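You operate a simulated robot arm through the tools that you are given. There is no shell and no other tool. Be economical: measure what you need, move in short steps, check, and stop when the job is done.

You are at the controls of a simulated robot arm. One attempt, no reset.

JOB
Find the dead push switch in the tester and put it in the red tray.
Fine: power on, click both switches once each: the dead one's lamp shows red; power off before it comes out; the good one stays in its socket.

It is judged by the outcome, as a careful person would: the job done as asked, and still so three seconds after it is handed in. It fails if anything else is knocked over, pushed out of place, dropped, spilled or broken.

ROBOT AND FRAMES
A 7-joint arm with a two-finger parallel gripper, fixed in place. Base frame: the origin is at the foot of the arm, x ahead of it, y to its left, z up; the work surface is at about z = 0. Lengths are in cm, angles in degrees, forces in N, time in s.
With the tool pointing down near the work surface it reaches from about 22 to 58 cm from the base axis. Its first joint turns from -66.0 to 66.0 degrees. Payload 2.5 kg.
Tool frame: the origin (TCP) lies between the finger pads and is the grasp point; the fingertips stand 2.3 cm ahead of it; z points along the fingers, y is the line along which they close. The gripper opens to 9.4 cm. The fingers are 3.8 cm wide and 1 cm thick; the gripper's body (5.4 by 9.6 cm) begins 3.9 cm behind the TCP.
Orientation is that of the tool frame in the base frame, as a unit quaternion [x, y, z, w]. With the fingers straight down and closing along the base's y, the tool's x points along the base's -x, its y along +y and its z along -z.

CONTROLS
- The arm moves only by the tool jog_arm. Its arguments are lists of equal length, an entry for each row: "rotation": the turn, a rotation vector about the tool's x, y, z in units of 8 degrees (1.0 is 8 degrees), a list of three; "slide": the shift along the tool's x, y, z in units of 20 mm (1.0 is 20 mm), a list of three; "fingers": the opening, from 0 (shut) to 1 (fully open). In form: {"rotation": [[wx, wy, wz], ...], "slide": [[tx, ty, tz], ...], "fingers": [fingers, ...]}. A call has 1 to 10 rows; each row shifts and turns the commanded pose from where the row before left it, along the tool's axes as they then stand. A call with a number of a shift or a turn outside -1 to 1 is refused whole. A row lasts 0.2 s, in which the tool goes at most 5 cm and 8.6 degrees; a call with a longer step from one row to the next is refused whole, and so is a gripper value outside its range. A pose out of reach is approached as far as the arm can. The call stops where the force on the tool passes 40 N (or 10 N more than at its start, if that is more) or the arm is blocked; 0.2 s more then pass. Each finger travels about 10.8 cm/s and halts on what it meets, pressing with about 26 N; the grip force reading is that of the motor and also rises with nothing between the fingers. The clock runs only during rows and for 0.2 s after the last one: add rows that do not move to give the fingers time. The reply holds the time, the measured pose of the TCP, the force on the tool along the base axes, the opening and the grip force, in the units named above and with some noise.
- Cameras (640 x 400 px; columns grow to the right, rows downward): "scene" is fixed at [8.45, -40.27, 54.6]; the picture's right is [1.00, -0.08, 0.00], its down [-0.04, -0.46, -0.89] and it looks along [0.07, 0.88, -0.46] (base axes); focal length 326 px, centre (320, 200). "wrist" rides on the gripper at [8.6, 1.6, -7.4] in the tool frame; the picture's right is [-0.18, 0.98, 0.00], its down [-0.58, -0.11, -0.81] and it looks along [-0.79, -0.15, 0.59] (tool axes); focal length 243 px, centre (320, 200). There is no depth. A picture from a camera that has moved, and an enlarged one, comes with that camera's place and axes in the base frame and with its lens. The place of the scene camera against the robot may be out by one fixed shift of up to 2.5 cm in any direction.
- capture(camera): a new picture of that camera. The clock stands still meanwhile.
- zoom(camera, box): a new picture of the part [left, top, right, bottom] of that camera's present view, enlarged. The clock stands still meanwhile.
- job_done(): hands the job in; it is judged then, once.

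Work in short steps. Places have to be worked out from the pictures, the camera data and where the tool is seen: move nearer, look again, correct. Check each grasp and each placing, and mend what went wrong. You have 120 turns and 64 pictures in all, those below and enlarged ones among them. Open the gripper and draw the arm clear of the work before you hand the job in, unless the task says otherwise; then end with one line.

The tools are called after ">>>" as a command line: name --argument value ..., lists and objects as JSON in quotes. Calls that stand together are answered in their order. jog_arm: Moves the arm, as the interface text tells. Its arguments: {"type":"object","properties":{"rotation":{"type":"array","items":{"type":"array","items":{"type":"number"}}},"slide":{"type":"array","items":{"type":"array","items":{"type":"number"}}},"fingers":{"type":"array","items":{"type":"number"}}},"required":["rotation","slide","fingers"]} The other tools are called the same way: capture (camera) takes a picture; zoom (camera, box) takes an enlarged picture of a part of a camera's view; job_done () hands the job in.

At the start:

```text
t: 0.0
ee_pos: [36.2, 12.88, 26.56]
ee_rot: [0.0, 1.0, -0.001, 0.0]
ft_force: [-0.7, 0.3, 0.4]
gripper_width: 9.41
grasp_force: 0.0
```

scene: 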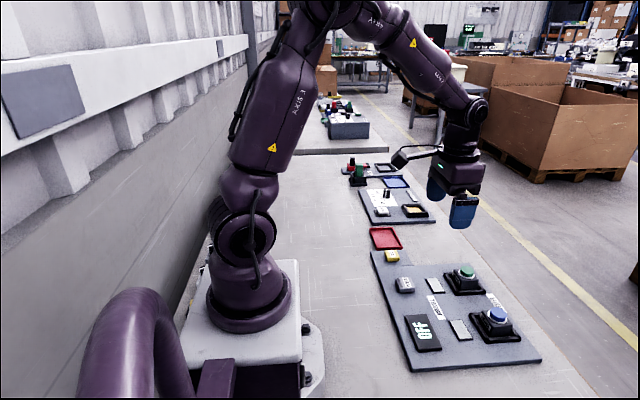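
wrist: 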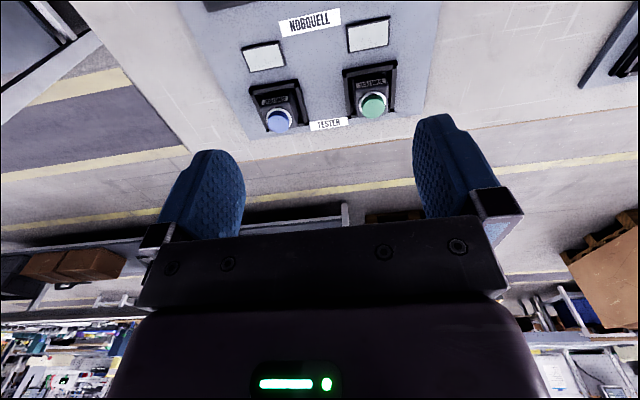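

The tester is a panel with OFF display, two switches (green and blue), two lamps and perhaps a power button. I zoom in to see the details.

>>> zoom --camera "scene" --box '[360, 220, 550, 380]'

>>> zoom --camera "scene" --box '[330, 140, 450, 270]'

```text
2.50 times, centred on (455, 300) of scene
camera zoom: at [8.45, -40.27, 54.6], right [1.0, -0.08, 0.0], down [-0.04, -0.46, -0.89], along [0.07, 0.88, -0.46], focal length 814 px, centre (-18, -50)
```

zoom: 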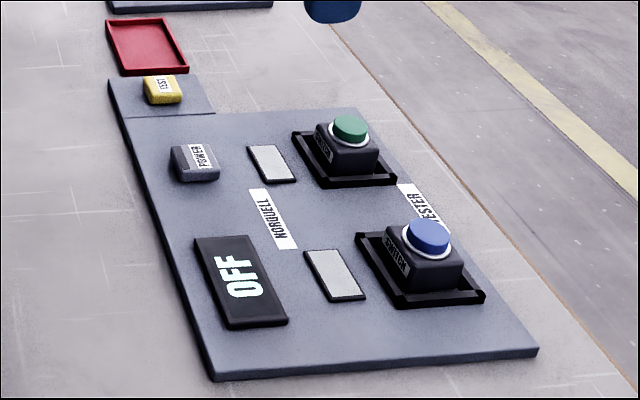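

```text
3.08 times, centred on (390, 205) of scene
camera zoom: at [8.45, -40.27, 54.6], right [1.0, -0.08, 0.0], down [-0.04, -0.46, -0.89], along [0.07, 0.88, -0.46], focal length 1002 px, centre (105, 185)
```

zoom: 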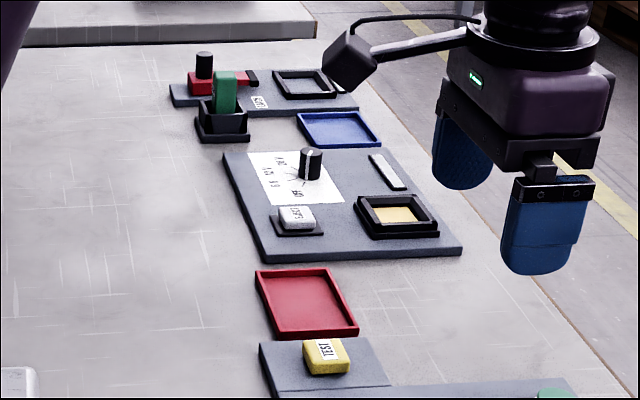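

The panel lies under the gripper: by my estimate, green is near (46.8, 17.9), blue near (46.8, 4.9) and POWER near (32, 17). I draw back 10 cm so the wrist camera sees the whole panel.

>>> jog_arm --rotation '[[0, 0, 0], [0, 0, 0], [0, 0, 0], [0, 0, 0], [0, 0, 0], [0, 0, 0]]' --slide '[[1, 0, 0], [1, 0, 0], [1, 0, 0], [1, 0, 0], [1, 0, 0], [0, 0, 0]]' --fingers '[1, 1, 0.5, 0, 0, 0]'

>>> capture --camera "wrist"

```text
t: 1.4
ee_pos: [25.97, 12.89, 26.6]
ee_rot: [0.0, 1.0, 0.0, 0.0]
ft_force: [0.1, 0.0, -0.5]
gripper_width: 0.0
grasp_force: 26.4
```

```text
59 pictures are left
camera wrist: at [17.33, 14.31, 33.98], right [0.18, 0.98, 0.0], down [0.58, -0.11, 0.81], along [0.79, -0.15, -0.59], focal length 243 px, centre (320, 200)
```

wrist: 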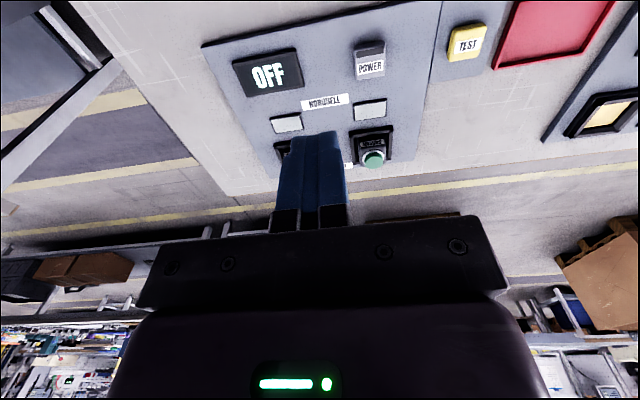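

Green triangulates to about (47, 17.7), top z≈4.6. I zoom in on POWER and TEST to see how they are built.

>>> zoom --camera "wrist" --box '[330, 10, 490, 110]'

>>> zoom --camera "scene" --box '[380, 240, 460, 300]'

```text
4.00 times, centred on (410, 60) of wrist
camera zoom: at [17.33, 14.31, 33.98], right [0.18, 0.98, 0.0], down [0.58, -0.11, 0.81], along [0.79, -0.15, -0.59], focal length 970 px, centre (-40, 760)
```

zoom: 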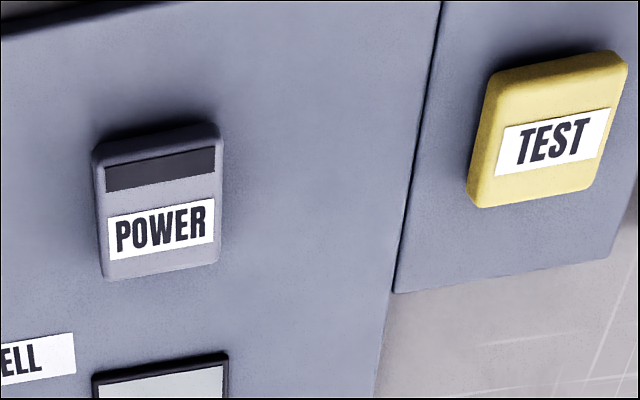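

```text
6.67 times, centred on (420, 270) of scene
camera zoom: at [8.45, -40.27, 54.6], right [1.0, -0.08, 0.0], down [-0.04, -0.46, -0.89], along [0.07, 0.88, -0.46], focal length 2171 px, centre (-347, -267)
```

zoom: 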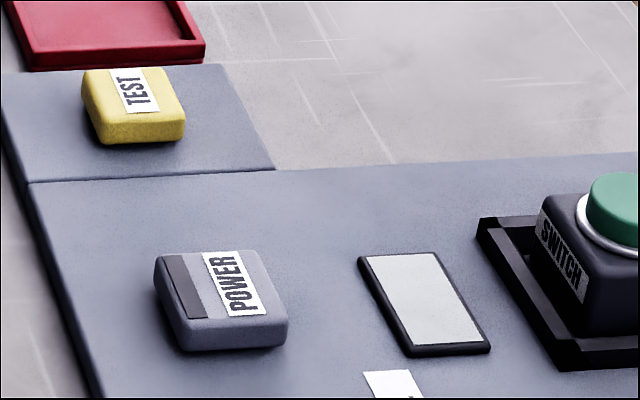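

POWER top is a push cap at about (32.0, 17.7). I move above it with the gripper shut and come down to z≈8.6 (tips ≈6.3).

>>> jog_arm --rotation '[[0, 0, 0], [0, 0, 0], [0, 0, 0], [0, 0, 0], [0, 0, 0], [0, 0, 0], [0, 0, 0], [0, 0, 0], [0, 0, 0]]' --slide '[[-1, 0.8, 0], [-1, 0.8, 0], [-1, 0.8, 1], [0, 0, 1], [0, 0, 1], [0, 0, 1], [0, 0, 1], [0, 0, 1], [0, 0, 1]]' --fingers '[0, 0, 0, 0, 0, 0, 0, 0, 0]'

>>> capture --camera "wrist"

>>> zoom --camera "scene" --box '[360, 200, 520, 300]'

```text
t: 3.4
ee_pos: [32.12, 17.77, 12.62]
ee_rot: [0.0, 1.0, 0.0, 0.0]
ft_force: [0.6, 0.2, -1.1]
gripper_width: 0.01
grasp_force: 25.9
```

```text
56 pictures are left
camera wrist: at [23.35, 19.13, 20.02], right [0.18, 0.98, 0.0], down [0.58, -0.11, 0.81], along [0.79, -0.15, -0.59], focal length 243 px, centre (320, 200)
```

wrist: 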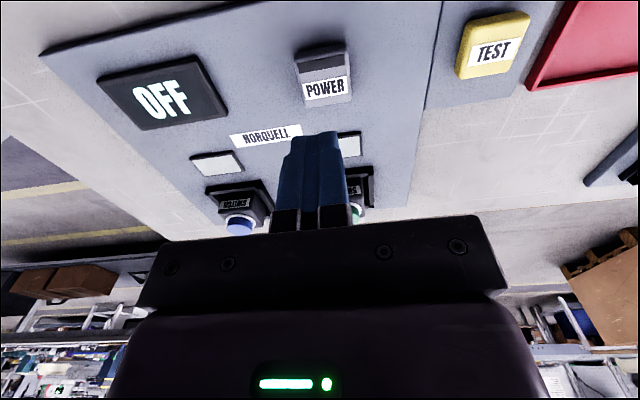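

```text
4.00 times, centred on (440, 250) of scene
camera zoom: at [8.45, -40.27, 54.6], right [1.0, -0.08, 0.0], down [-0.04, -0.46, -0.89], along [0.07, 0.88, -0.46], focal length 1303 px, centre (-160, 0)
```

zoom: 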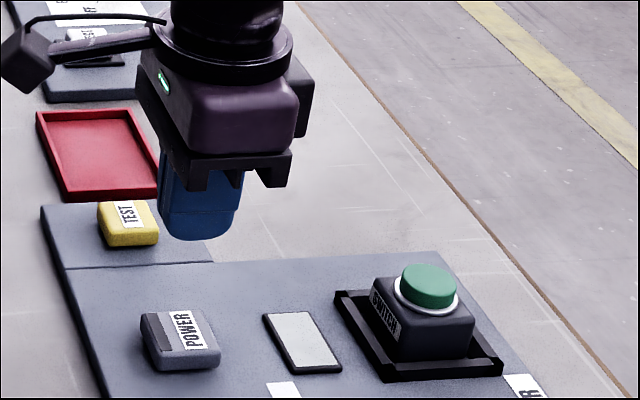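

POWER top triangulates to (32.1, 17.7, ~2.2), right under the fingers. I come down fast to z≈5, then press in small steps and look at the state.

>>> jog_arm --rotation '[[0, 0, 0], [0, 0, 0], [0, 0, 0], [0, 0, 0], [0, 0, 0], [0, 0, 0]]' --slide '[[0, 0, 1], [0, 0, 1], [0, 0, 1], [0, 0, 0.6], [0, 0, 0.1], [0, 0, 0]]' --fingers '[0, 0, 0, 0, 0, 0]'

>>> capture --camera "wrist"

```text
t: 4.8
ee_pos: [32.18, 17.75, 5.24]
ee_rot: [0.002, 1.0, 0.0, 0.0]
ft_force: [1.0, -0.6, 0.2]
gripper_width: 0.0
grasp_force: 26.5
```

```text
54 pictures are left
camera wrist: at [23.38, 19.14, 12.6], right [0.19, 0.98, 0.0], down [0.58, -0.11, 0.81], along [0.79, -0.15, -0.59], focal length 243 px, centre (320, 200)
```

wrist: 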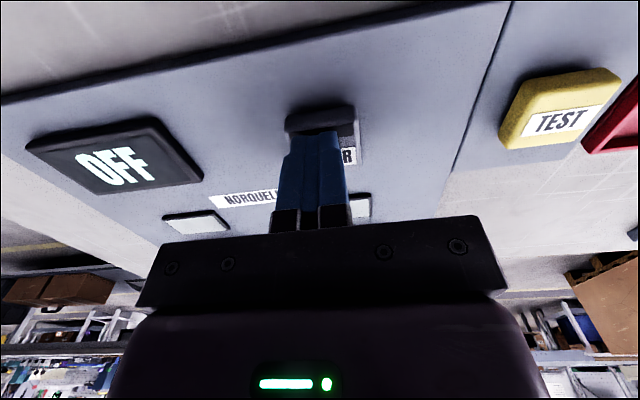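

Tips sit about 0.7 cm above the cap. I press down in 1 mm steps and watch the force.

>>> jog_arm --rotation '[[0, 0, 0], [0, 0, 0], [0, 0, 0], [0, 0, 0], [0, 0, 0], [0, 0, 0], [0, 0, 0], [0, 0, 0]]' --slide '[[0, 0, 0.1], [0, 0, 0.1], [0, 0, 0.05], [0, 0, 0.05], [0, 0, 0.05], [0, 0, 0.05], [0, 0, 0.05], [0, 0, 0]]' --fingers '[0, 0, 0, 0, 0, 0, 0, 0]'

>>> zoom --camera "scene" --box '[360, 220, 550, 380]'

```text
t: 6.6
ee_pos: [32.09, 17.67, 4.41]
ee_rot: [0.001, 1.0, 0.0, 0.0]
ft_force: [-5.3, -3.8, 19.1]
gripper_width: 0.02
grasp_force: 25.3
```

```text
2.50 times, centred on (455, 300) of scene
camera zoom: at [8.44, -40.28, 54.6], right [1.0, -0.08, 0.0], down [-0.04, -0.46, -0.89], along [0.07, 0.88, -0.46], focal length 814 px, centre (-18, -50)
```

zoom: 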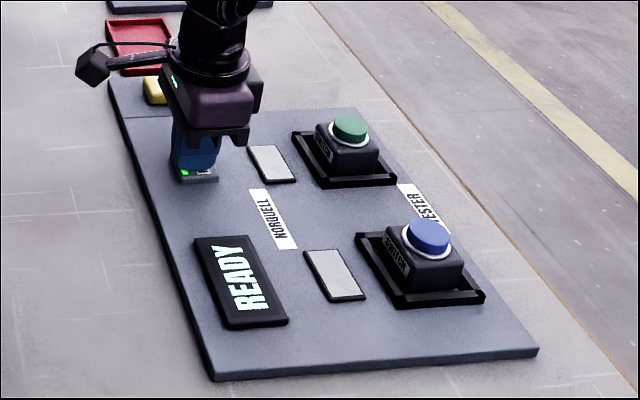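

The display shows READY: power is on. I lift straight up and check that it stays on while travelling toward green.

>>> jog_arm --rotation '[[0, 0, 0], [0, 0, 0], [0, 0, 0], [0, 0, 0], [0, 0, 0], [0, 0, 0], [0, 0, 0], [0, 0, 0], [0, 0, 0]]' --slide '[[0, 0, -0.5], [0, 0, -1], [0, 0, -1], [0, 0, -1], [0, 0, -1], [-1, 0, 0], [-1, 0, 0], [-1, 0, 0], [0, 0, 0]]' --fingers '[0, 0, 0, 0, 0, 0, 0, 0, 0]'

>>> capture --camera "wrist"

>>> zoom --camera "scene" --box '[360, 220, 550, 380]'

```text
t: 8.6
ee_pos: [38.05, 17.75, 13.31]
ee_rot: [0.0, 1.0, 0.0, 0.0]
ft_force: [0.6, -0.4, 0.7]
gripper_width: 0.0
grasp_force: 25.6
```

```text
52 pictures are left
camera wrist: at [29.34, 19.12, 20.71], right [0.18, 0.98, 0.0], down [0.58, -0.11, 0.81], along [0.79, -0.15, -0.59], focal length 243 px, centre (320, 200)
```

wrist: 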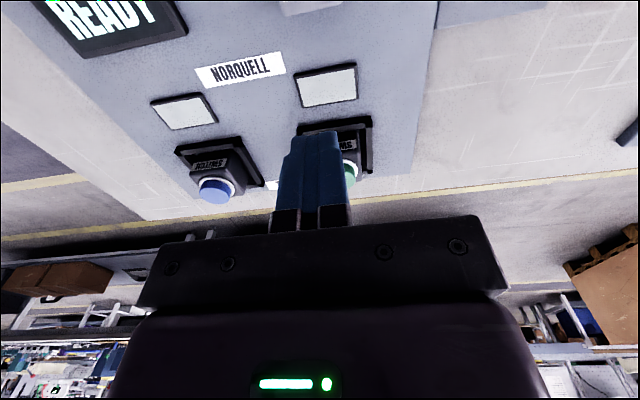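

```text
2.50 times, centred on (455, 300) of scene
camera zoom: at [8.45, -40.27, 54.6], right [1.0, -0.08, 0.0], down [-0.04, -0.46, -0.89], along [0.07, 0.88, -0.46], focal length 814 px, centre (-18, -50)
```

zoom: 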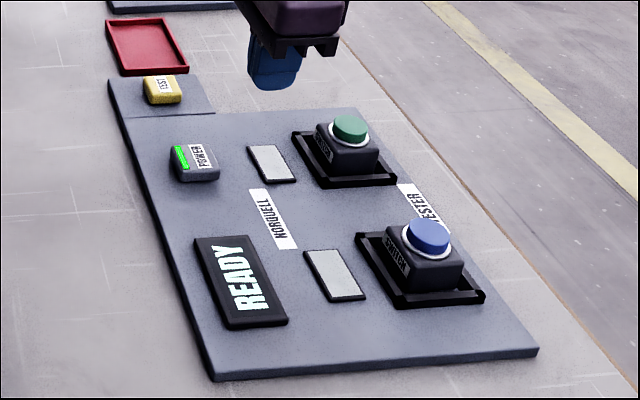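

Power stays on. I move over green at (47.0, 17.7) and lower to z≈8.

>>> jog_arm --rotation '[[0, 0, 0], [0, 0, 0], [0, 0, 0], [0, 0, 0], [0, 0, 0], [0, 0, 0], [0, 0, 0], [0, 0, 0], [0, 0, 0]]' --slide '[[-1, 0, 0], [-1, 0, 0], [-1, 0, 0], [-1, 0, 0], [-0.47, 0, 0], [0, 0, 1], [0, 0, 1], [0, 0, 0.4], [0, 0, 0]]' --fingers '[0, 0, 0, 0, 0, 0, 0, 0, 0]'

>>> capture --camera "wrist"

>>> zoom --camera "scene" --box '[400, 220, 520, 320]'

```text
t: 10.6
ee_pos: [47.15, 17.83, 8.48]
ee_rot: [0.0, 1.0, 0.0, 0.0]
ft_force: [-0.1, 0.2, 0.8]
gripper_width: 0.0
grasp_force: 25.6
```

```text
50 pictures are left
camera wrist: at [38.35, 19.16, 15.94], right [0.18, 0.98, 0.0], down [0.58, -0.11, 0.81], along [0.79, -0.15, -0.59], focal length 243 px, centre (320, 200)
```

wrist: 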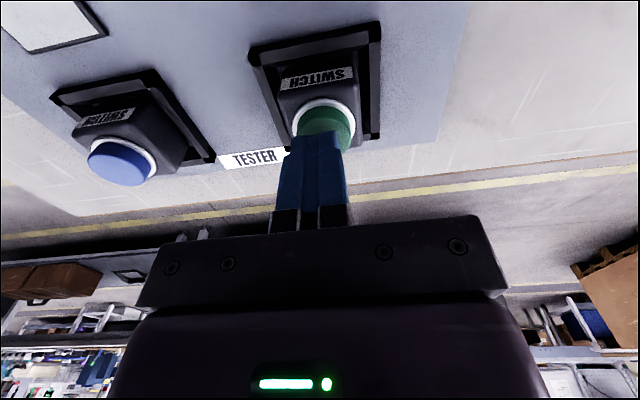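

```text
4.00 times, centred on (460, 270) of scene
camera zoom: at [8.45, -40.27, 54.6], right [1.0, -0.08, 0.0], down [-0.04, -0.46, -0.89], along [0.07, 0.88, -0.46], focal length 1303 px, centre (-240, -80)
```

zoom: 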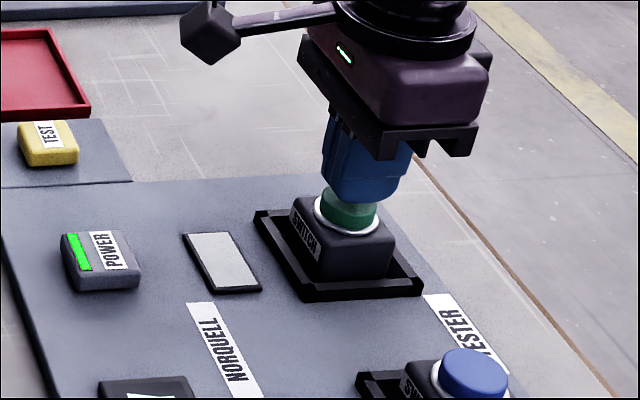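

Well aligned over green. I press in small steps.

>>> jog_arm --rotation '[[0, 0, 0], [0, 0, 0], [0, 0, 0], [0, 0, 0], [0, 0, 0], [0, 0, 0]]' --slide '[[0, 0, 0.3], [0, 0, 0.1], [0, 0, 0.1], [0, 0, 0.1], [0, 0, 0.05], [0, 0, 0]]' --fingers '[0, 0, 0, 0, 0, 0]'

>>> zoom --camera "scene" --box '[400, 220, 520, 320]'

```text
t: 12.0
ee_pos: [47.03, 17.74, 7.23]
ee_rot: [0.0, 1.0, 0.0, 0.001]
ft_force: [-2.7, -0.1, 11.6]
gripper_width: 0.01
grasp_force: 26.1
```

```text
4.00 times, centred on (460, 270) of scene
camera zoom: at [8.44, -40.27, 54.6], right [1.0, -0.08, 0.0], down [-0.04, -0.46, -0.89], along [0.07, 0.88, -0.46], focal length 1303 px, centre (-240, -80)
```

zoom: 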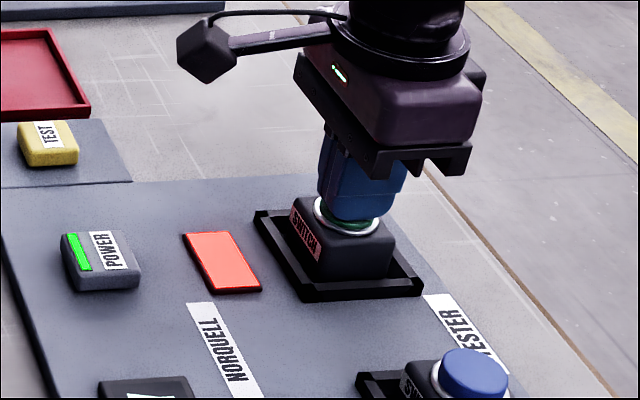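

The lamp beside green shows red: green looks dead. I lift and go over blue at about (47, 4.5) for its click.

>>> jog_arm --rotation '[[0, 0, 0], [0, 0, 0], [0, 0, 0], [0, 0, 0], [0, 0, 0], [0, 0, 0], [0, 0, 0], [0, 0, 0], [0, 0, 0], [0, 0, 0]]' --slide '[[0, 0, -0.4], [0, 0, -0.8], [0, -0.95, -0.5], [0, -0.95, 0], [0, -0.95, 0], [0, -0.95, 0], [0, -0.95, 0], [0, -0.95, 0], [0, -0.95, 0], [0, 0, 0]]' --fingers '[0, 0, 0, 0, 0, 0, 0, 0, 0, 0]'

>>> capture --camera "wrist"

>>> zoom --camera "scene" --box '[380, 220, 560, 370]'

```text
t: 14.2
ee_pos: [47.09, 4.29, 10.69]
ee_rot: [0.0, 1.0, -0.001, -0.001]
ft_force: [-0.1, 0.1, -0.4]
gripper_width: 0.01
grasp_force: 25.7
```

```text
47 pictures are left
camera wrist: at [38.33, 5.81, 18.06], right [0.18, 0.98, 0.0], down [0.58, -0.11, 0.81], along [0.79, -0.15, -0.59], focal length 243 px, centre (320, 200)
```

wrist: 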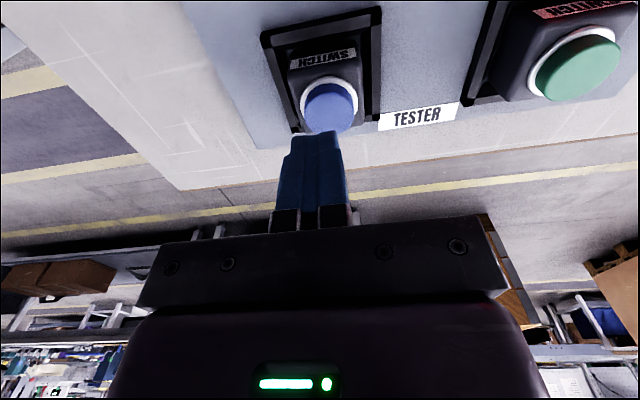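

```text
2.67 times, centred on (470, 295) of scene
camera zoom: at [8.45, -40.27, 54.6], right [1.0, -0.08, 0.0], down [-0.04, -0.46, -0.89], along [0.07, 0.88, -0.46], focal length 868 px, centre (-80, -53)
```

zoom: 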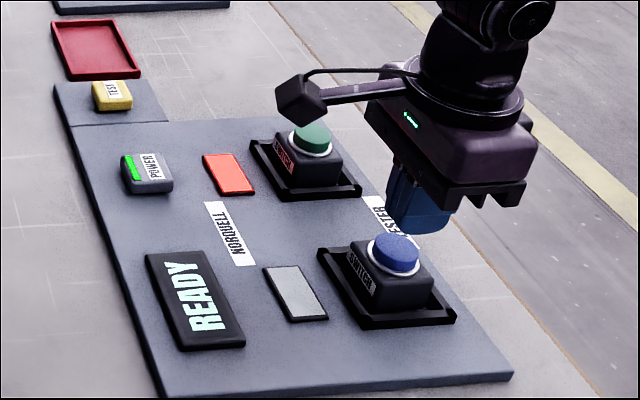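

Blue's centre is at about (46.8, 4.7). I nudge 0.4 cm in y and press to the same depth as green.

>>> jog_arm --rotation '[[0, 0, 0], [0, 0, 0], [0, 0, 0], [0, 0, 0], [0, 0, 0], [0, 0, 0], [0, 0, 0]]' --slide '[[0.1, 0.2, 0.5], [0, 0, 0.7], [0, 0, 0.2], [0, 0, 0.1], [0, 0, 0.1], [0, 0, 0.13], [0, 0, 0]]' --fingers '[0, 0, 0, 0, 0, 0, 0]'

>>> zoom --camera "scene" --box '[380, 220, 560, 370]'

```text
t: 15.8
ee_pos: [46.83, 4.73, 7.26]
ee_rot: [0.001, 1.0, 0.0, 0.002]
ft_force: [-5.8, -0.2, 14.9]
gripper_width: 0.04
grasp_force: 26.1
```

```text
2.67 times, centred on (470, 295) of scene
camera zoom: at [8.44, -40.27, 54.61], right [1.0, -0.08, 0.0], down [-0.04, -0.46, -0.89], along [0.07, 0.88, -0.46], focal length 868 px, centre (-80, -53)
```

zoom: 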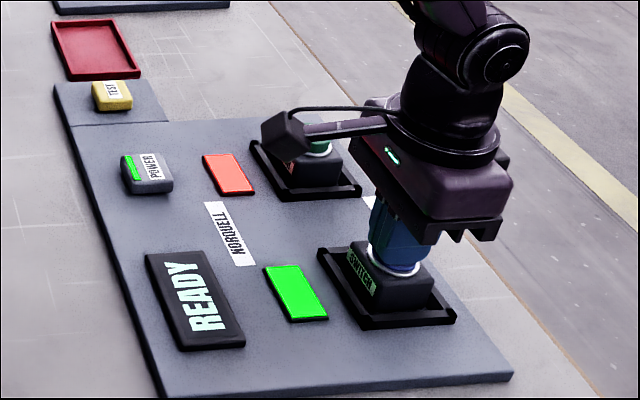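

Blue's lamp is green: good. Green is the dead one. I lift and return over POWER to switch off.

>>> jog_arm --rotation '[[0, 0, 0], [0, 0, 0], [0, 0, 0], [0, 0, 0], [0, 0, 0], [0, 0, 0], [0, 0, 0], [0, 0, 0], [0, 0, 0], [0, 0, 0]]' --slide '[[0, 0, -0.5], [0, 0, -1], [0, 0, -0.8], [1, 0.92, 0], [1, 0.92, 0], [1, 0.92, 0], [1, 0.92, 0], [1, 0.92, 0], [1, 0.92, 0], [1, 0.92, 0]]' --fingers '[0, 0, 0, 0, 0, 0, 0, 0, 0, 0]'

```text
t: 18.0
ee_pos: [32.79, 17.79, 11.82]
ee_rot: [0.001, 1.0, 0.0, 0.0]
ft_force: [0.4, 0.7, 0.3]
gripper_width: 0.0
grasp_force: 26.3
```

Over POWER with 0.6 cm left in x; I press down as before to z≈4.4.

>>> jog_arm --rotation '[[0, 0, 0], [0, 0, 0], [0, 0, 0], [0, 0, 0], [0, 0, 0], [0, 0, 0], [0, 0, 0], [0, 0, 0]]' --slide '[[0.32, -0.04, 0.8], [0, 0, 1], [0, 0, 1], [0, 0, 0.4], [0, 0, 0.2], [0, 0, 0.15], [0, 0, 0.15], [0, 0, 0]]' --fingers '[0, 0, 0, 0, 0, 0, 0, 0]'

>>> zoom --camera "scene" --box '[380, 220, 560, 370]'

```text
t: 19.8
ee_pos: [32.21, 17.68, 4.44]
ee_rot: [0.001, 1.0, 0.0, 0.0]
ft_force: [-3.6, -1.6, 15.8]
gripper_width: 0.0
grasp_force: 26.4
```

```text
2.67 times, centred on (470, 295) of scene
camera zoom: at [8.44, -40.27, 54.6], right [1.0, -0.08, 0.0], down [-0.04, -0.46, -0.89], along [0.07, 0.88, -0.46], focal length 868 px, centre (-80, -53)
```

zoom: 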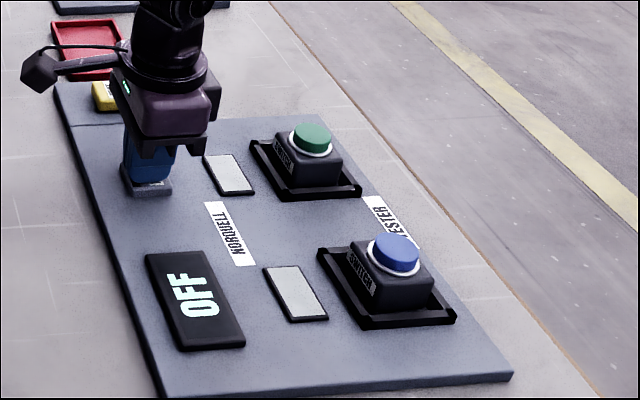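

OFF confirmed. I lift, go back over green with the gripper opening, and look at the body's width.

>>> jog_arm --rotation '[[0, 0, 0], [0, 0, 0], [0, 0, 0], [0, 0, 0], [0, 0, 0], [0, 0, 0], [0, 0, 0], [0, 0, 0], [0, 0, 0], [0, 0, 0]]' --slide '[[0, 0, -0.5], [0, 0, -1], [0, 0, -1], [0, 0, -1], [-0.9, 0, -1], [-0.9, 0, 0], [-0.9, 0, 0], [-0.9, 0, 0], [-0.9, 0, 0], [0, 0, 0]]' --fingers '[0, 0, 0, 0, 0, 0.3, 0.6, 1, 1, 1]'

>>> capture --camera "wrist"

>>> zoom --camera "scene" --box '[430, 250, 500, 310]'

```text
t: 22.0
ee_pos: [41.25, 17.65, 13.22]
ee_rot: [0.001, 1.0, 0.0, 0.0]
ft_force: [0.4, -0.5, -0.7]
gripper_width: 9.4
grasp_force: 0.0
```

```text
43 pictures are left
camera wrist: at [32.42, 19.03, 20.77], right [0.18, 0.98, 0.0], down [0.58, -0.11, 0.81], along [0.79, -0.15, -0.59], focal length 243 px, centre (320, 200)
```

wrist: 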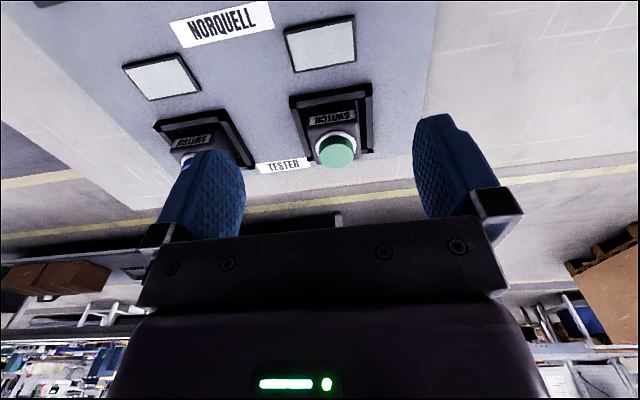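

```text
6.67 times, centred on (465, 280) of scene
camera zoom: at [8.45, -40.27, 54.6], right [1.0, -0.08, 0.0], down [-0.04, -0.46, -0.89], along [0.07, 0.88, -0.46], focal length 2171 px, centre (-647, -333)
```

zoom: 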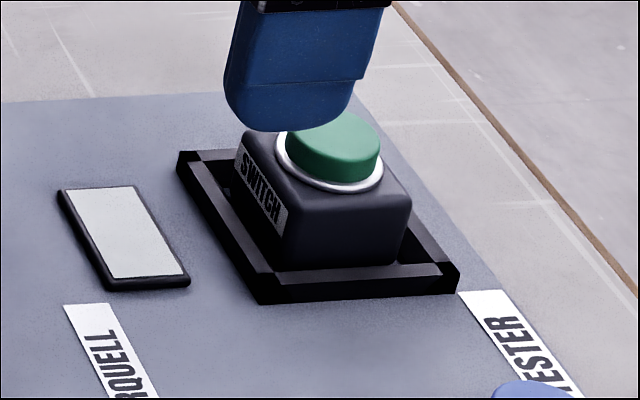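

Green body is about 4.2 cm wide, centred near (46.9, 17.7), square with the panel. I move over it and lower to z≈6.2 with the fingers fully open, then look.

>>> jog_arm --rotation '[[0, 0, 0], [0, 0, 0], [0, 0, 0], [0, 0, 0], [0, 0, 0], [0, 0, 0], [0, 0, 0], [0, 0, 0]]' --slide '[[-1, 0, 0], [-1, 0, 0], [-0.83, 0, 0], [0, 0, 1], [0, 0, 1], [0, 0, 1], [0, 0, 0.5], [0, 0, 0]]' --fingers '[1, 1, 1, 1, 1, 1, 1, 1]'

>>> capture --camera "wrist"

>>> zoom --camera "scene" --box '[420, 230, 500, 310]'

```text
t: 23.8
ee_pos: [46.87, 17.55, 6.26]
ee_rot: [0.001, 1.0, 0.0, 0.0]
ft_force: [0.6, -0.6, -0.3]
gripper_width: 9.39
grasp_force: 0.1
```

```text
41 pictures are left
camera wrist: at [38.18, 19.05, 13.72], right [0.18, 0.98, 0.0], down [0.58, -0.11, 0.81], along [0.79, -0.15, -0.59], focal length 243 px, centre (320, 200)
```

wrist: 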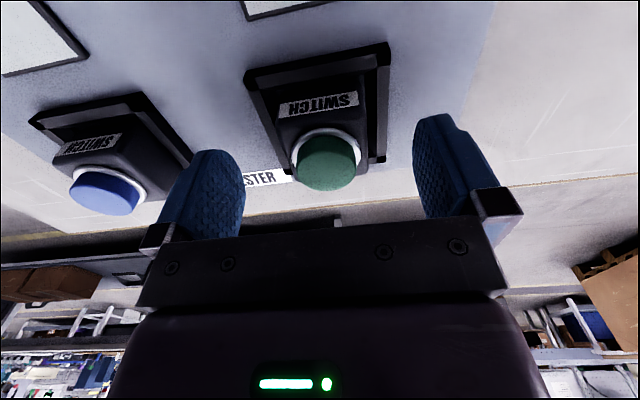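

```text
5.00 times, centred on (460, 270) of scene
camera zoom: at [8.45, -40.27, 54.6], right [1.0, -0.08, 0.0], down [-0.04, -0.46, -0.89], along [0.07, 0.88, -0.46], focal length 1628 px, centre (-380, -150)
```

zoom: 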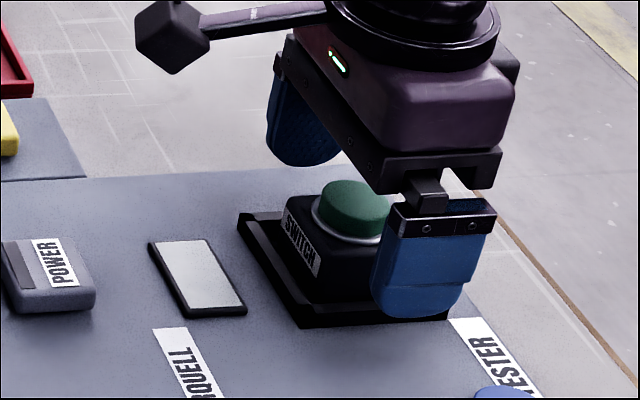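

Aligned within 2 mm. I lower to TCP z≈4.7 (tips ≈2.4), with small steps at the end.

>>> jog_arm --rotation '[[0, 0, 0], [0, 0, 0], [0, 0, 0], [0, 0, 0], [0, 0, 0]]' --slide '[[0, 0.08, 0.3], [0, 0, 0.2], [0, 0, 0.15], [0, 0, 0.1], [0, 0, 0]]' --fingers '[1, 1, 1, 1, 1]'

>>> zoom --camera "scene" --box '[420, 230, 500, 310]'

>>> capture --camera "wrist"

```text
t: 25.0
ee_pos: [46.86, 17.74, 4.84]
ee_rot: [-0.001, 1.0, 0.001, 0.0]
ft_force: [-0.8, -0.6, 0.0]
gripper_width: 9.38
grasp_force: 0.3
```

```text
5.00 times, centred on (460, 270) of scene
camera zoom: at [8.45, -40.27, 54.6], right [1.0, -0.08, 0.0], down [-0.04, -0.46, -0.89], along [0.07, 0.88, -0.46], focal length 1628 px, centre (-380, -150)
```

zoom: 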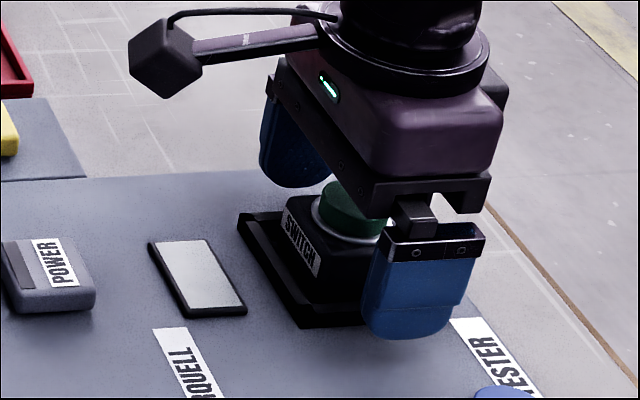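

```text
38 pictures are left
camera wrist: at [38.16, 19.21, 12.26], right [0.18, 0.98, 0.0], down [0.58, -0.11, 0.81], along [0.79, -0.15, -0.59], focal length 243 px, centre (320, 200)
```

wrist: 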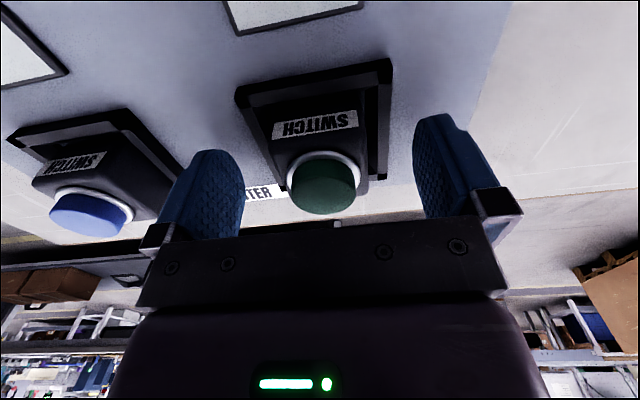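

Tips at z≈2.5, above the rim. I close on the body.

>>> jog_arm --rotation '[[0, 0, 0], [0, 0, 0], [0, 0, 0], [0, 0, 0], [0, 0, 0], [0, 0, 0], [0, 0, 0], [0, 0, 0]]' --slide '[[0, 0, 0], [0, 0, 0], [0, 0, 0], [0, 0, 0], [0, 0, 0], [0, 0, 0], [0, 0, 0], [0, 0, 0]]' --fingers '[0.8, 0.65, 0.55, 0.48, 0.42, 0.35, 0.2, 0.2]'

>>> zoom --camera "scene" --box '[420, 230, 500, 310]'

```text
t: 26.8
ee_pos: [46.87, 17.74, 4.83]
ee_rot: [0.0, 1.0, 0.001, 0.0]
ft_force: [-0.8, 0.1, -0.2]
gripper_width: 4.36
grasp_force: 25.6
```

```text
5.00 times, centred on (460, 270) of scene
camera zoom: at [8.45, -40.27, 54.6], right [1.0, -0.08, 0.0], down [-0.04, -0.46, -0.89], along [0.07, 0.88, -0.46], focal length 1628 px, centre (-380, -150)
```

zoom: 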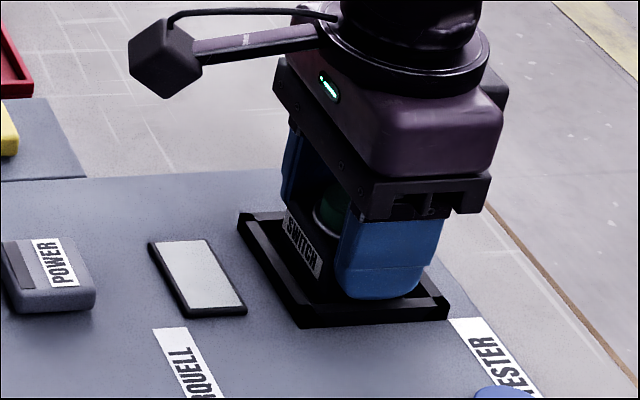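

Gripped at 4.36 cm with solid force. I lift straight up slowly at first.

>>> jog_arm --rotation '[[0, 0, 0], [0, 0, 0], [0, 0, 0], [0, 0, 0], [0, 0, 0], [0, 0, 0], [0, 0, 0], [0, 0, 0]]' --slide '[[0, 0, -0.2], [0, 0, -0.3], [0, 0, -0.4], [0, 0, -0.6], [0, 0, -0.8], [0, 0, -0.8], [0, 0, -0.8], [0, 0, 0]]' --fingers '[0.2, 0.2, 0.2, 0.2, 0.2, 0.2, 0.2, 0.2]'

>>> zoom --camera "scene" --box '[360, 180, 520, 320]'

>>> capture --camera "wrist"

```text
t: 28.6
ee_pos: [46.78, 17.9, 12.81]
ee_rot: [0.0, 1.0, 0.0, 0.001]
ft_force: [0.4, 0.5, -1.8]
gripper_width: 4.37
grasp_force: 26.7
```

```text
2.86 times, centred on (440, 250) of scene
camera zoom: at [8.45, -40.27, 54.6], right [1.0, -0.08, 0.0], down [-0.04, -0.46, -0.89], along [0.07, 0.88, -0.46], focal length 931 px, centre (-23, 57)
```

zoom: 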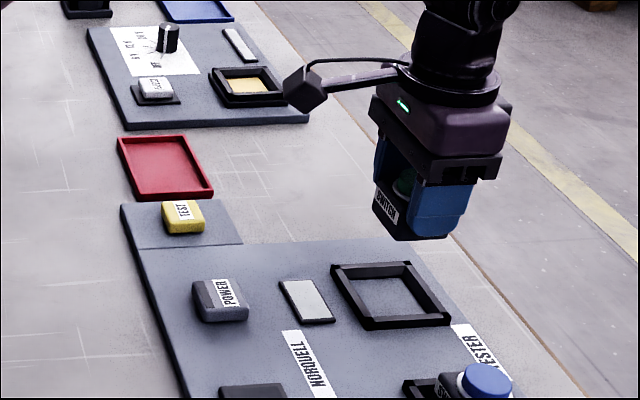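

```text
35 pictures are left
camera wrist: at [38.16, 19.19, 20.11], right [0.18, 0.98, 0.0], down [0.58, -0.11, 0.81], along [0.79, -0.15, -0.59], focal length 243 px, centre (320, 200)
```

wrist: 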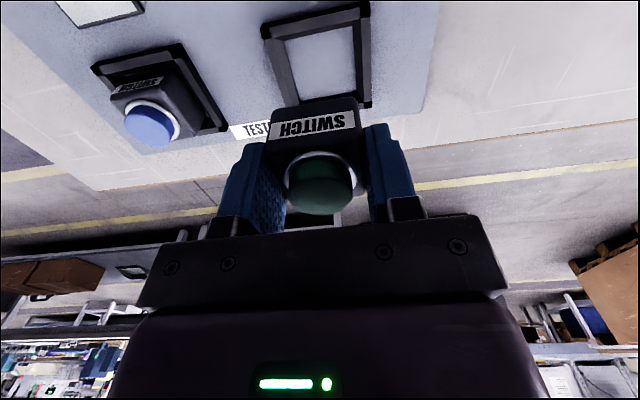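

The dead switch is out and held firmly. The red tray is estimated at (33.1, 39). I carry the switch there at this height.

>>> jog_arm --rotation '[[0, 0, 0], [0, 0, 0], [0, 0, 0], [0, 0, 0], [0, 0, 0], [0, 0, 0], [0, 0, 0], [0, 0, 0], [0, 0, 0], [0, 0, 0]]' --slide '[[0.685, 1, 0], [0.685, 1, 0], [0.685, 1, 0], [0.685, 1, 0], [0.685, 1, 0], [0.685, 1, 0], [0.685, 1, 0], [0.685, 1, 0], [0.685, 1, 0], [0.685, 1, 0]]' --fingers '[0.2, 0.2, 0.2, 0.2, 0.2, 0.2, 0.2, 0.2, 0.2, 0.2]'

>>> capture --camera "wrist"

>>> zoom --camera "scene" --box '[340, 160, 460, 270]'

```text
t: 30.8
ee_pos: [33.04, 37.77, 12.66]
ee_rot: [0.0, 1.0, 0.0, 0.0]
ft_force: [0.3, -0.1, -0.8]
gripper_width: 4.36
grasp_force: 26.6
```

```text
34 pictures are left
camera wrist: at [24.42, 39.16, 20.09], right [0.18, 0.98, 0.0], down [0.58, -0.11, 0.81], along [0.79, -0.15, -0.59], focal length 243 px, centre (320, 200)
```

wrist: 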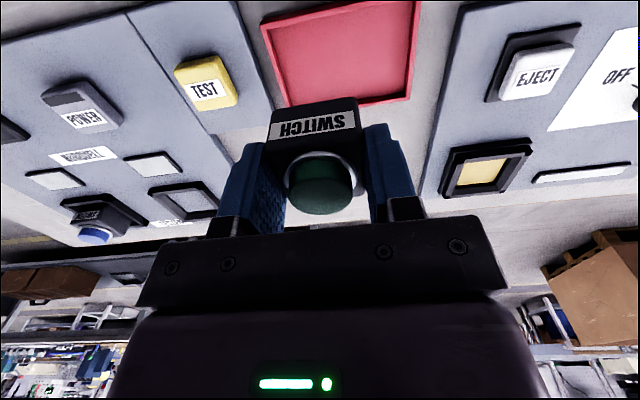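

```text
3.64 times, centred on (400, 215) of scene
camera zoom: at [8.45, -40.27, 54.6], right [1.0, -0.08, 0.0], down [-0.04, -0.46, -0.89], along [0.07, 0.88, -0.46], focal length 1184 px, centre (29, 146)
```

zoom: 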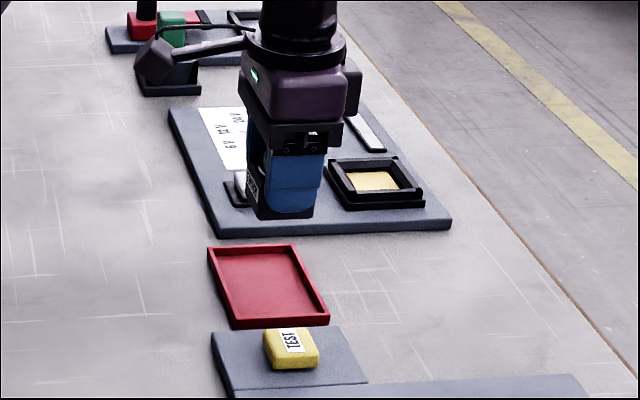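

Tray spans about x 29.5–36.8, y 34–44.5; centre (33.1, 39.2). I shift 1.4 cm in y and lower to z≈6.

>>> jog_arm --rotation '[[0, 0, 0], [0, 0, 0], [0, 0, 0], [0, 0, 0], [0, 0, 0], [0, 0, 0]]' --slide '[[0, 0.7, 0], [0, 0, 1], [0, 0, 1], [0, 0, 0.8], [0, 0, 0.5], [0, 0, 0]]' --fingers '[0.2, 0.2, 0.2, 0.2, 0.2, 0.2]'

>>> capture --camera "wrist"

>>> zoom --camera "scene" --box '[340, 180, 440, 270]'

```text
t: 32.2
ee_pos: [33.19, 39.19, 6.14]
ee_rot: [0.0, 1.0, 0.0, 0.0]
ft_force: [-0.1, -1.0, -1.3]
gripper_width: 4.36
grasp_force: 25.6
```

```text
32 pictures are left
camera wrist: at [24.5, 40.57, 13.47], right [0.18, 0.98, 0.0], down [0.58, -0.11, 0.81], along [0.79, -0.15, -0.59], focal length 243 px, centre (320, 200)
```

wrist: 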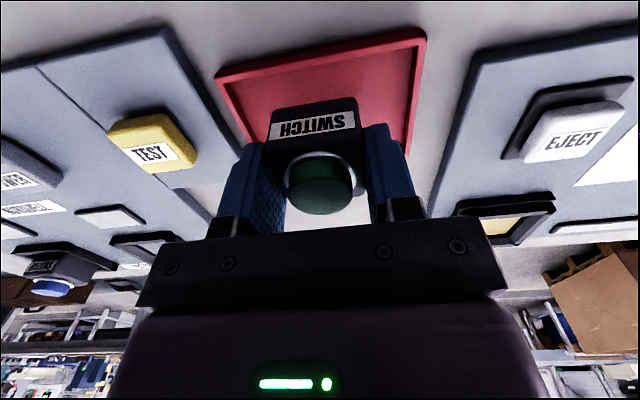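

```text
4.44 times, centred on (390, 225) of scene
camera zoom: at [8.45, -40.27, 54.6], right [1.0, -0.08, 0.0], down [-0.04, -0.46, -0.89], along [0.07, 0.88, -0.46], focal length 1448 px, centre (9, 89)
```

zoom: 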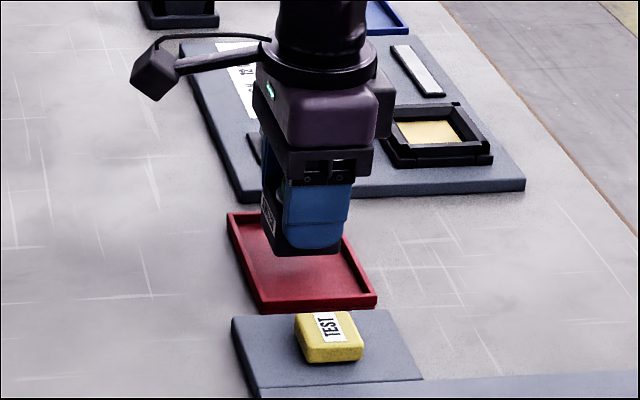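

Aligned with the tray centre. I lower in small steps until I feel contact.

>>> jog_arm --rotation '[[0, 0, 0], [0, 0, 0], [0, 0, 0], [0, 0, 0], [0, 0, 0], [0, 0, 0], [0, 0, 0]]' --slide '[[0, 0, 0.3], [0, 0, 0.2], [0, 0, 0.1], [0, 0, 0.1], [0, 0, 0.1], [0, 0, 0.05], [0, 0, 0]]' --fingers '[0.2, 0.2, 0.2, 0.2, 0.2, 0.2, 0.2]'

>>> zoom --camera "scene" --box '[340, 180, 440, 270]'

```text
t: 33.8
ee_pos: [33.07, 39.24, 4.32]
ee_rot: [0.0, 1.0, 0.0, 0.0]
ft_force: [-0.8, -0.4, -1.2]
gripper_width: 4.37
grasp_force: 26.3
```

```text
4.44 times, centred on (390, 225) of scene
camera zoom: at [8.45, -40.27, 54.6], right [1.0, -0.08, 0.0], down [-0.04, -0.46, -0.89], along [0.07, 0.88, -0.46], focal length 1448 px, centre (9, 89)
```

zoom: 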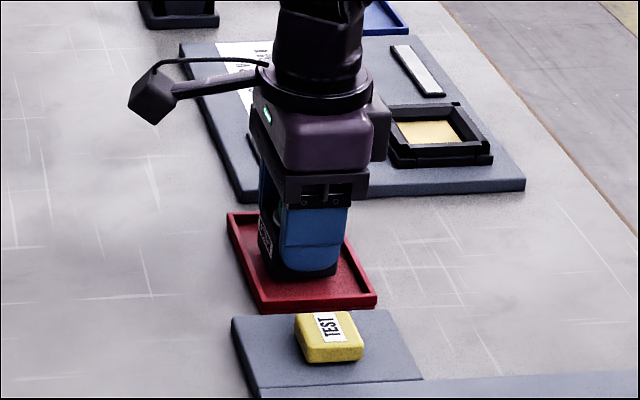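

No contact yet; the switch sits just above the tray floor. I continue in 1 mm steps.

>>> jog_arm --rotation '[[0, 0, 0], [0, 0, 0], [0, 0, 0], [0, 0, 0], [0, 0, 0]]' --slide '[[0, 0, 0.05], [0, 0, 0.05], [0, 0, 0.05], [0, 0, 0.05], [0, 0, 0]]' --fingers '[0.2, 0.2, 0.2, 0.2, 0.2]'

```text
t: 35.0
ee_pos: [33.3, 39.28, 4.01]
ee_rot: [-0.001, 1.0, 0.001, 0.001]
ft_force: [-3.3, -4.1, 15.2]
gripper_width: 4.35
grasp_force: 26.3
```

Contact (15 N up): it rests on the tray floor. I ease up 1 mm and open gradually.

>>> jog_arm --rotation '[[0, 0, 0], [0, 0, 0], [0, 0, 0], [0, 0, 0], [0, 0, 0], [0, 0, 0]]' --slide '[[0, 0, -0.05], [0, 0, 0], [0, 0, 0], [0, 0, 0], [0, 0, 0], [0, 0, 0]]' --fingers '[0.2, 0.48, 0.53, 0.6, 0.65, 0.65]'

>>> capture --camera "wrist"

```text
t: 36.4
ee_pos: [33.25, 39.26, 3.96]
ee_rot: [-0.001, 1.0, 0.0, 0.0]
ft_force: [-0.2, 0.4, -0.1]
gripper_width: 6.11
grasp_force: 0.1
```

```text
29 pictures are left
camera wrist: at [24.45, 40.57, 11.47], right [0.18, 0.98, 0.0], down [0.58, -0.11, 0.81], along [0.79, -0.15, -0.59], focal length 243 px, centre (320, 200)
```

wrist: 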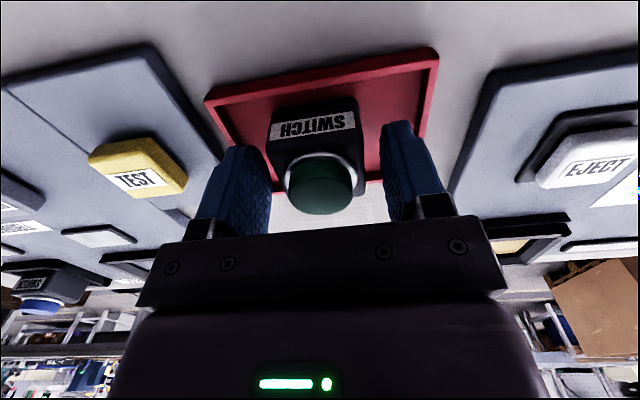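

The fingers are free on both sides and the switch stands upright. I rise straight up, clear.

>>> jog_arm --rotation '[[0, 0, 0], [0, 0, 0], [0, 0, 0], [0, 0, 0], [0, 0, 0], [0, 0, 0], [0, 0, 0], [0, 0, 0], [0, 0, 0]]' --slide '[[0, 0, -0.3], [0, 0, -0.6], [0, 0, -1], [0, 0, -1], [0, 0, -1], [0, 0, -1], [0, 0, -1], [0, 0, -1], [0, 0, 0]]' --fingers '[0.65, 0.65, 0.65, 0.65, 0.65, 0.65, 0.65, 0.65, 0.65]'

>>> zoom --camera "scene" --box '[340, 180, 560, 380]'

>>> capture --camera "wrist"

```text
t: 38.4
ee_pos: [33.2, 39.19, 17.92]
ee_rot: [0.001, 1.0, 0.0, 0.0]
ft_force: [0.2, 0.5, 0.2]
gripper_width: 6.11
grasp_force: 0.0
```

```text
2.00 times, centred on (450, 280) of scene
camera zoom: at [8.45, -40.27, 54.6], right [1.0, -0.08, 0.0], down [-0.04, -0.46, -0.89], along [0.07, 0.88, -0.46], focal length 651 px, centre (60, 40)
```

zoom: 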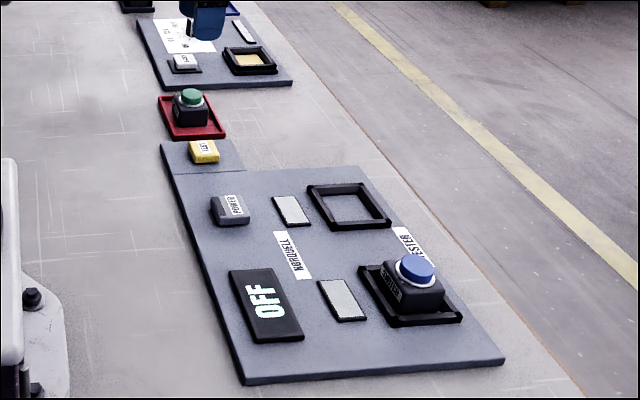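

```text
27 pictures are left
camera wrist: at [24.47, 40.52, 25.29], right [0.19, 0.98, 0.0], down [0.58, -0.11, 0.81], along [0.79, -0.15, -0.59], focal length 243 px, centre (320, 200)
```

wrist: 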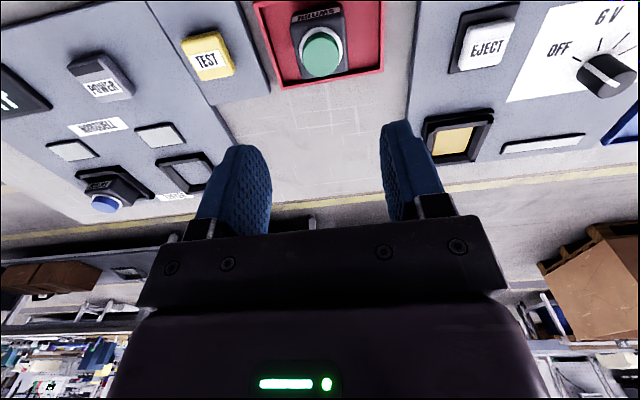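

The dead green switch stands in the red tray, the blue one is still in its socket, the power is OFF, and the arm is clear with the gripper open. I hand the job in.

>>> job_done

```text
The job is handed in.
```

The green switch was the dead one (its lamp showed red); it is now in the red tray, the good blue switch is still in its socket, and the tester is off.
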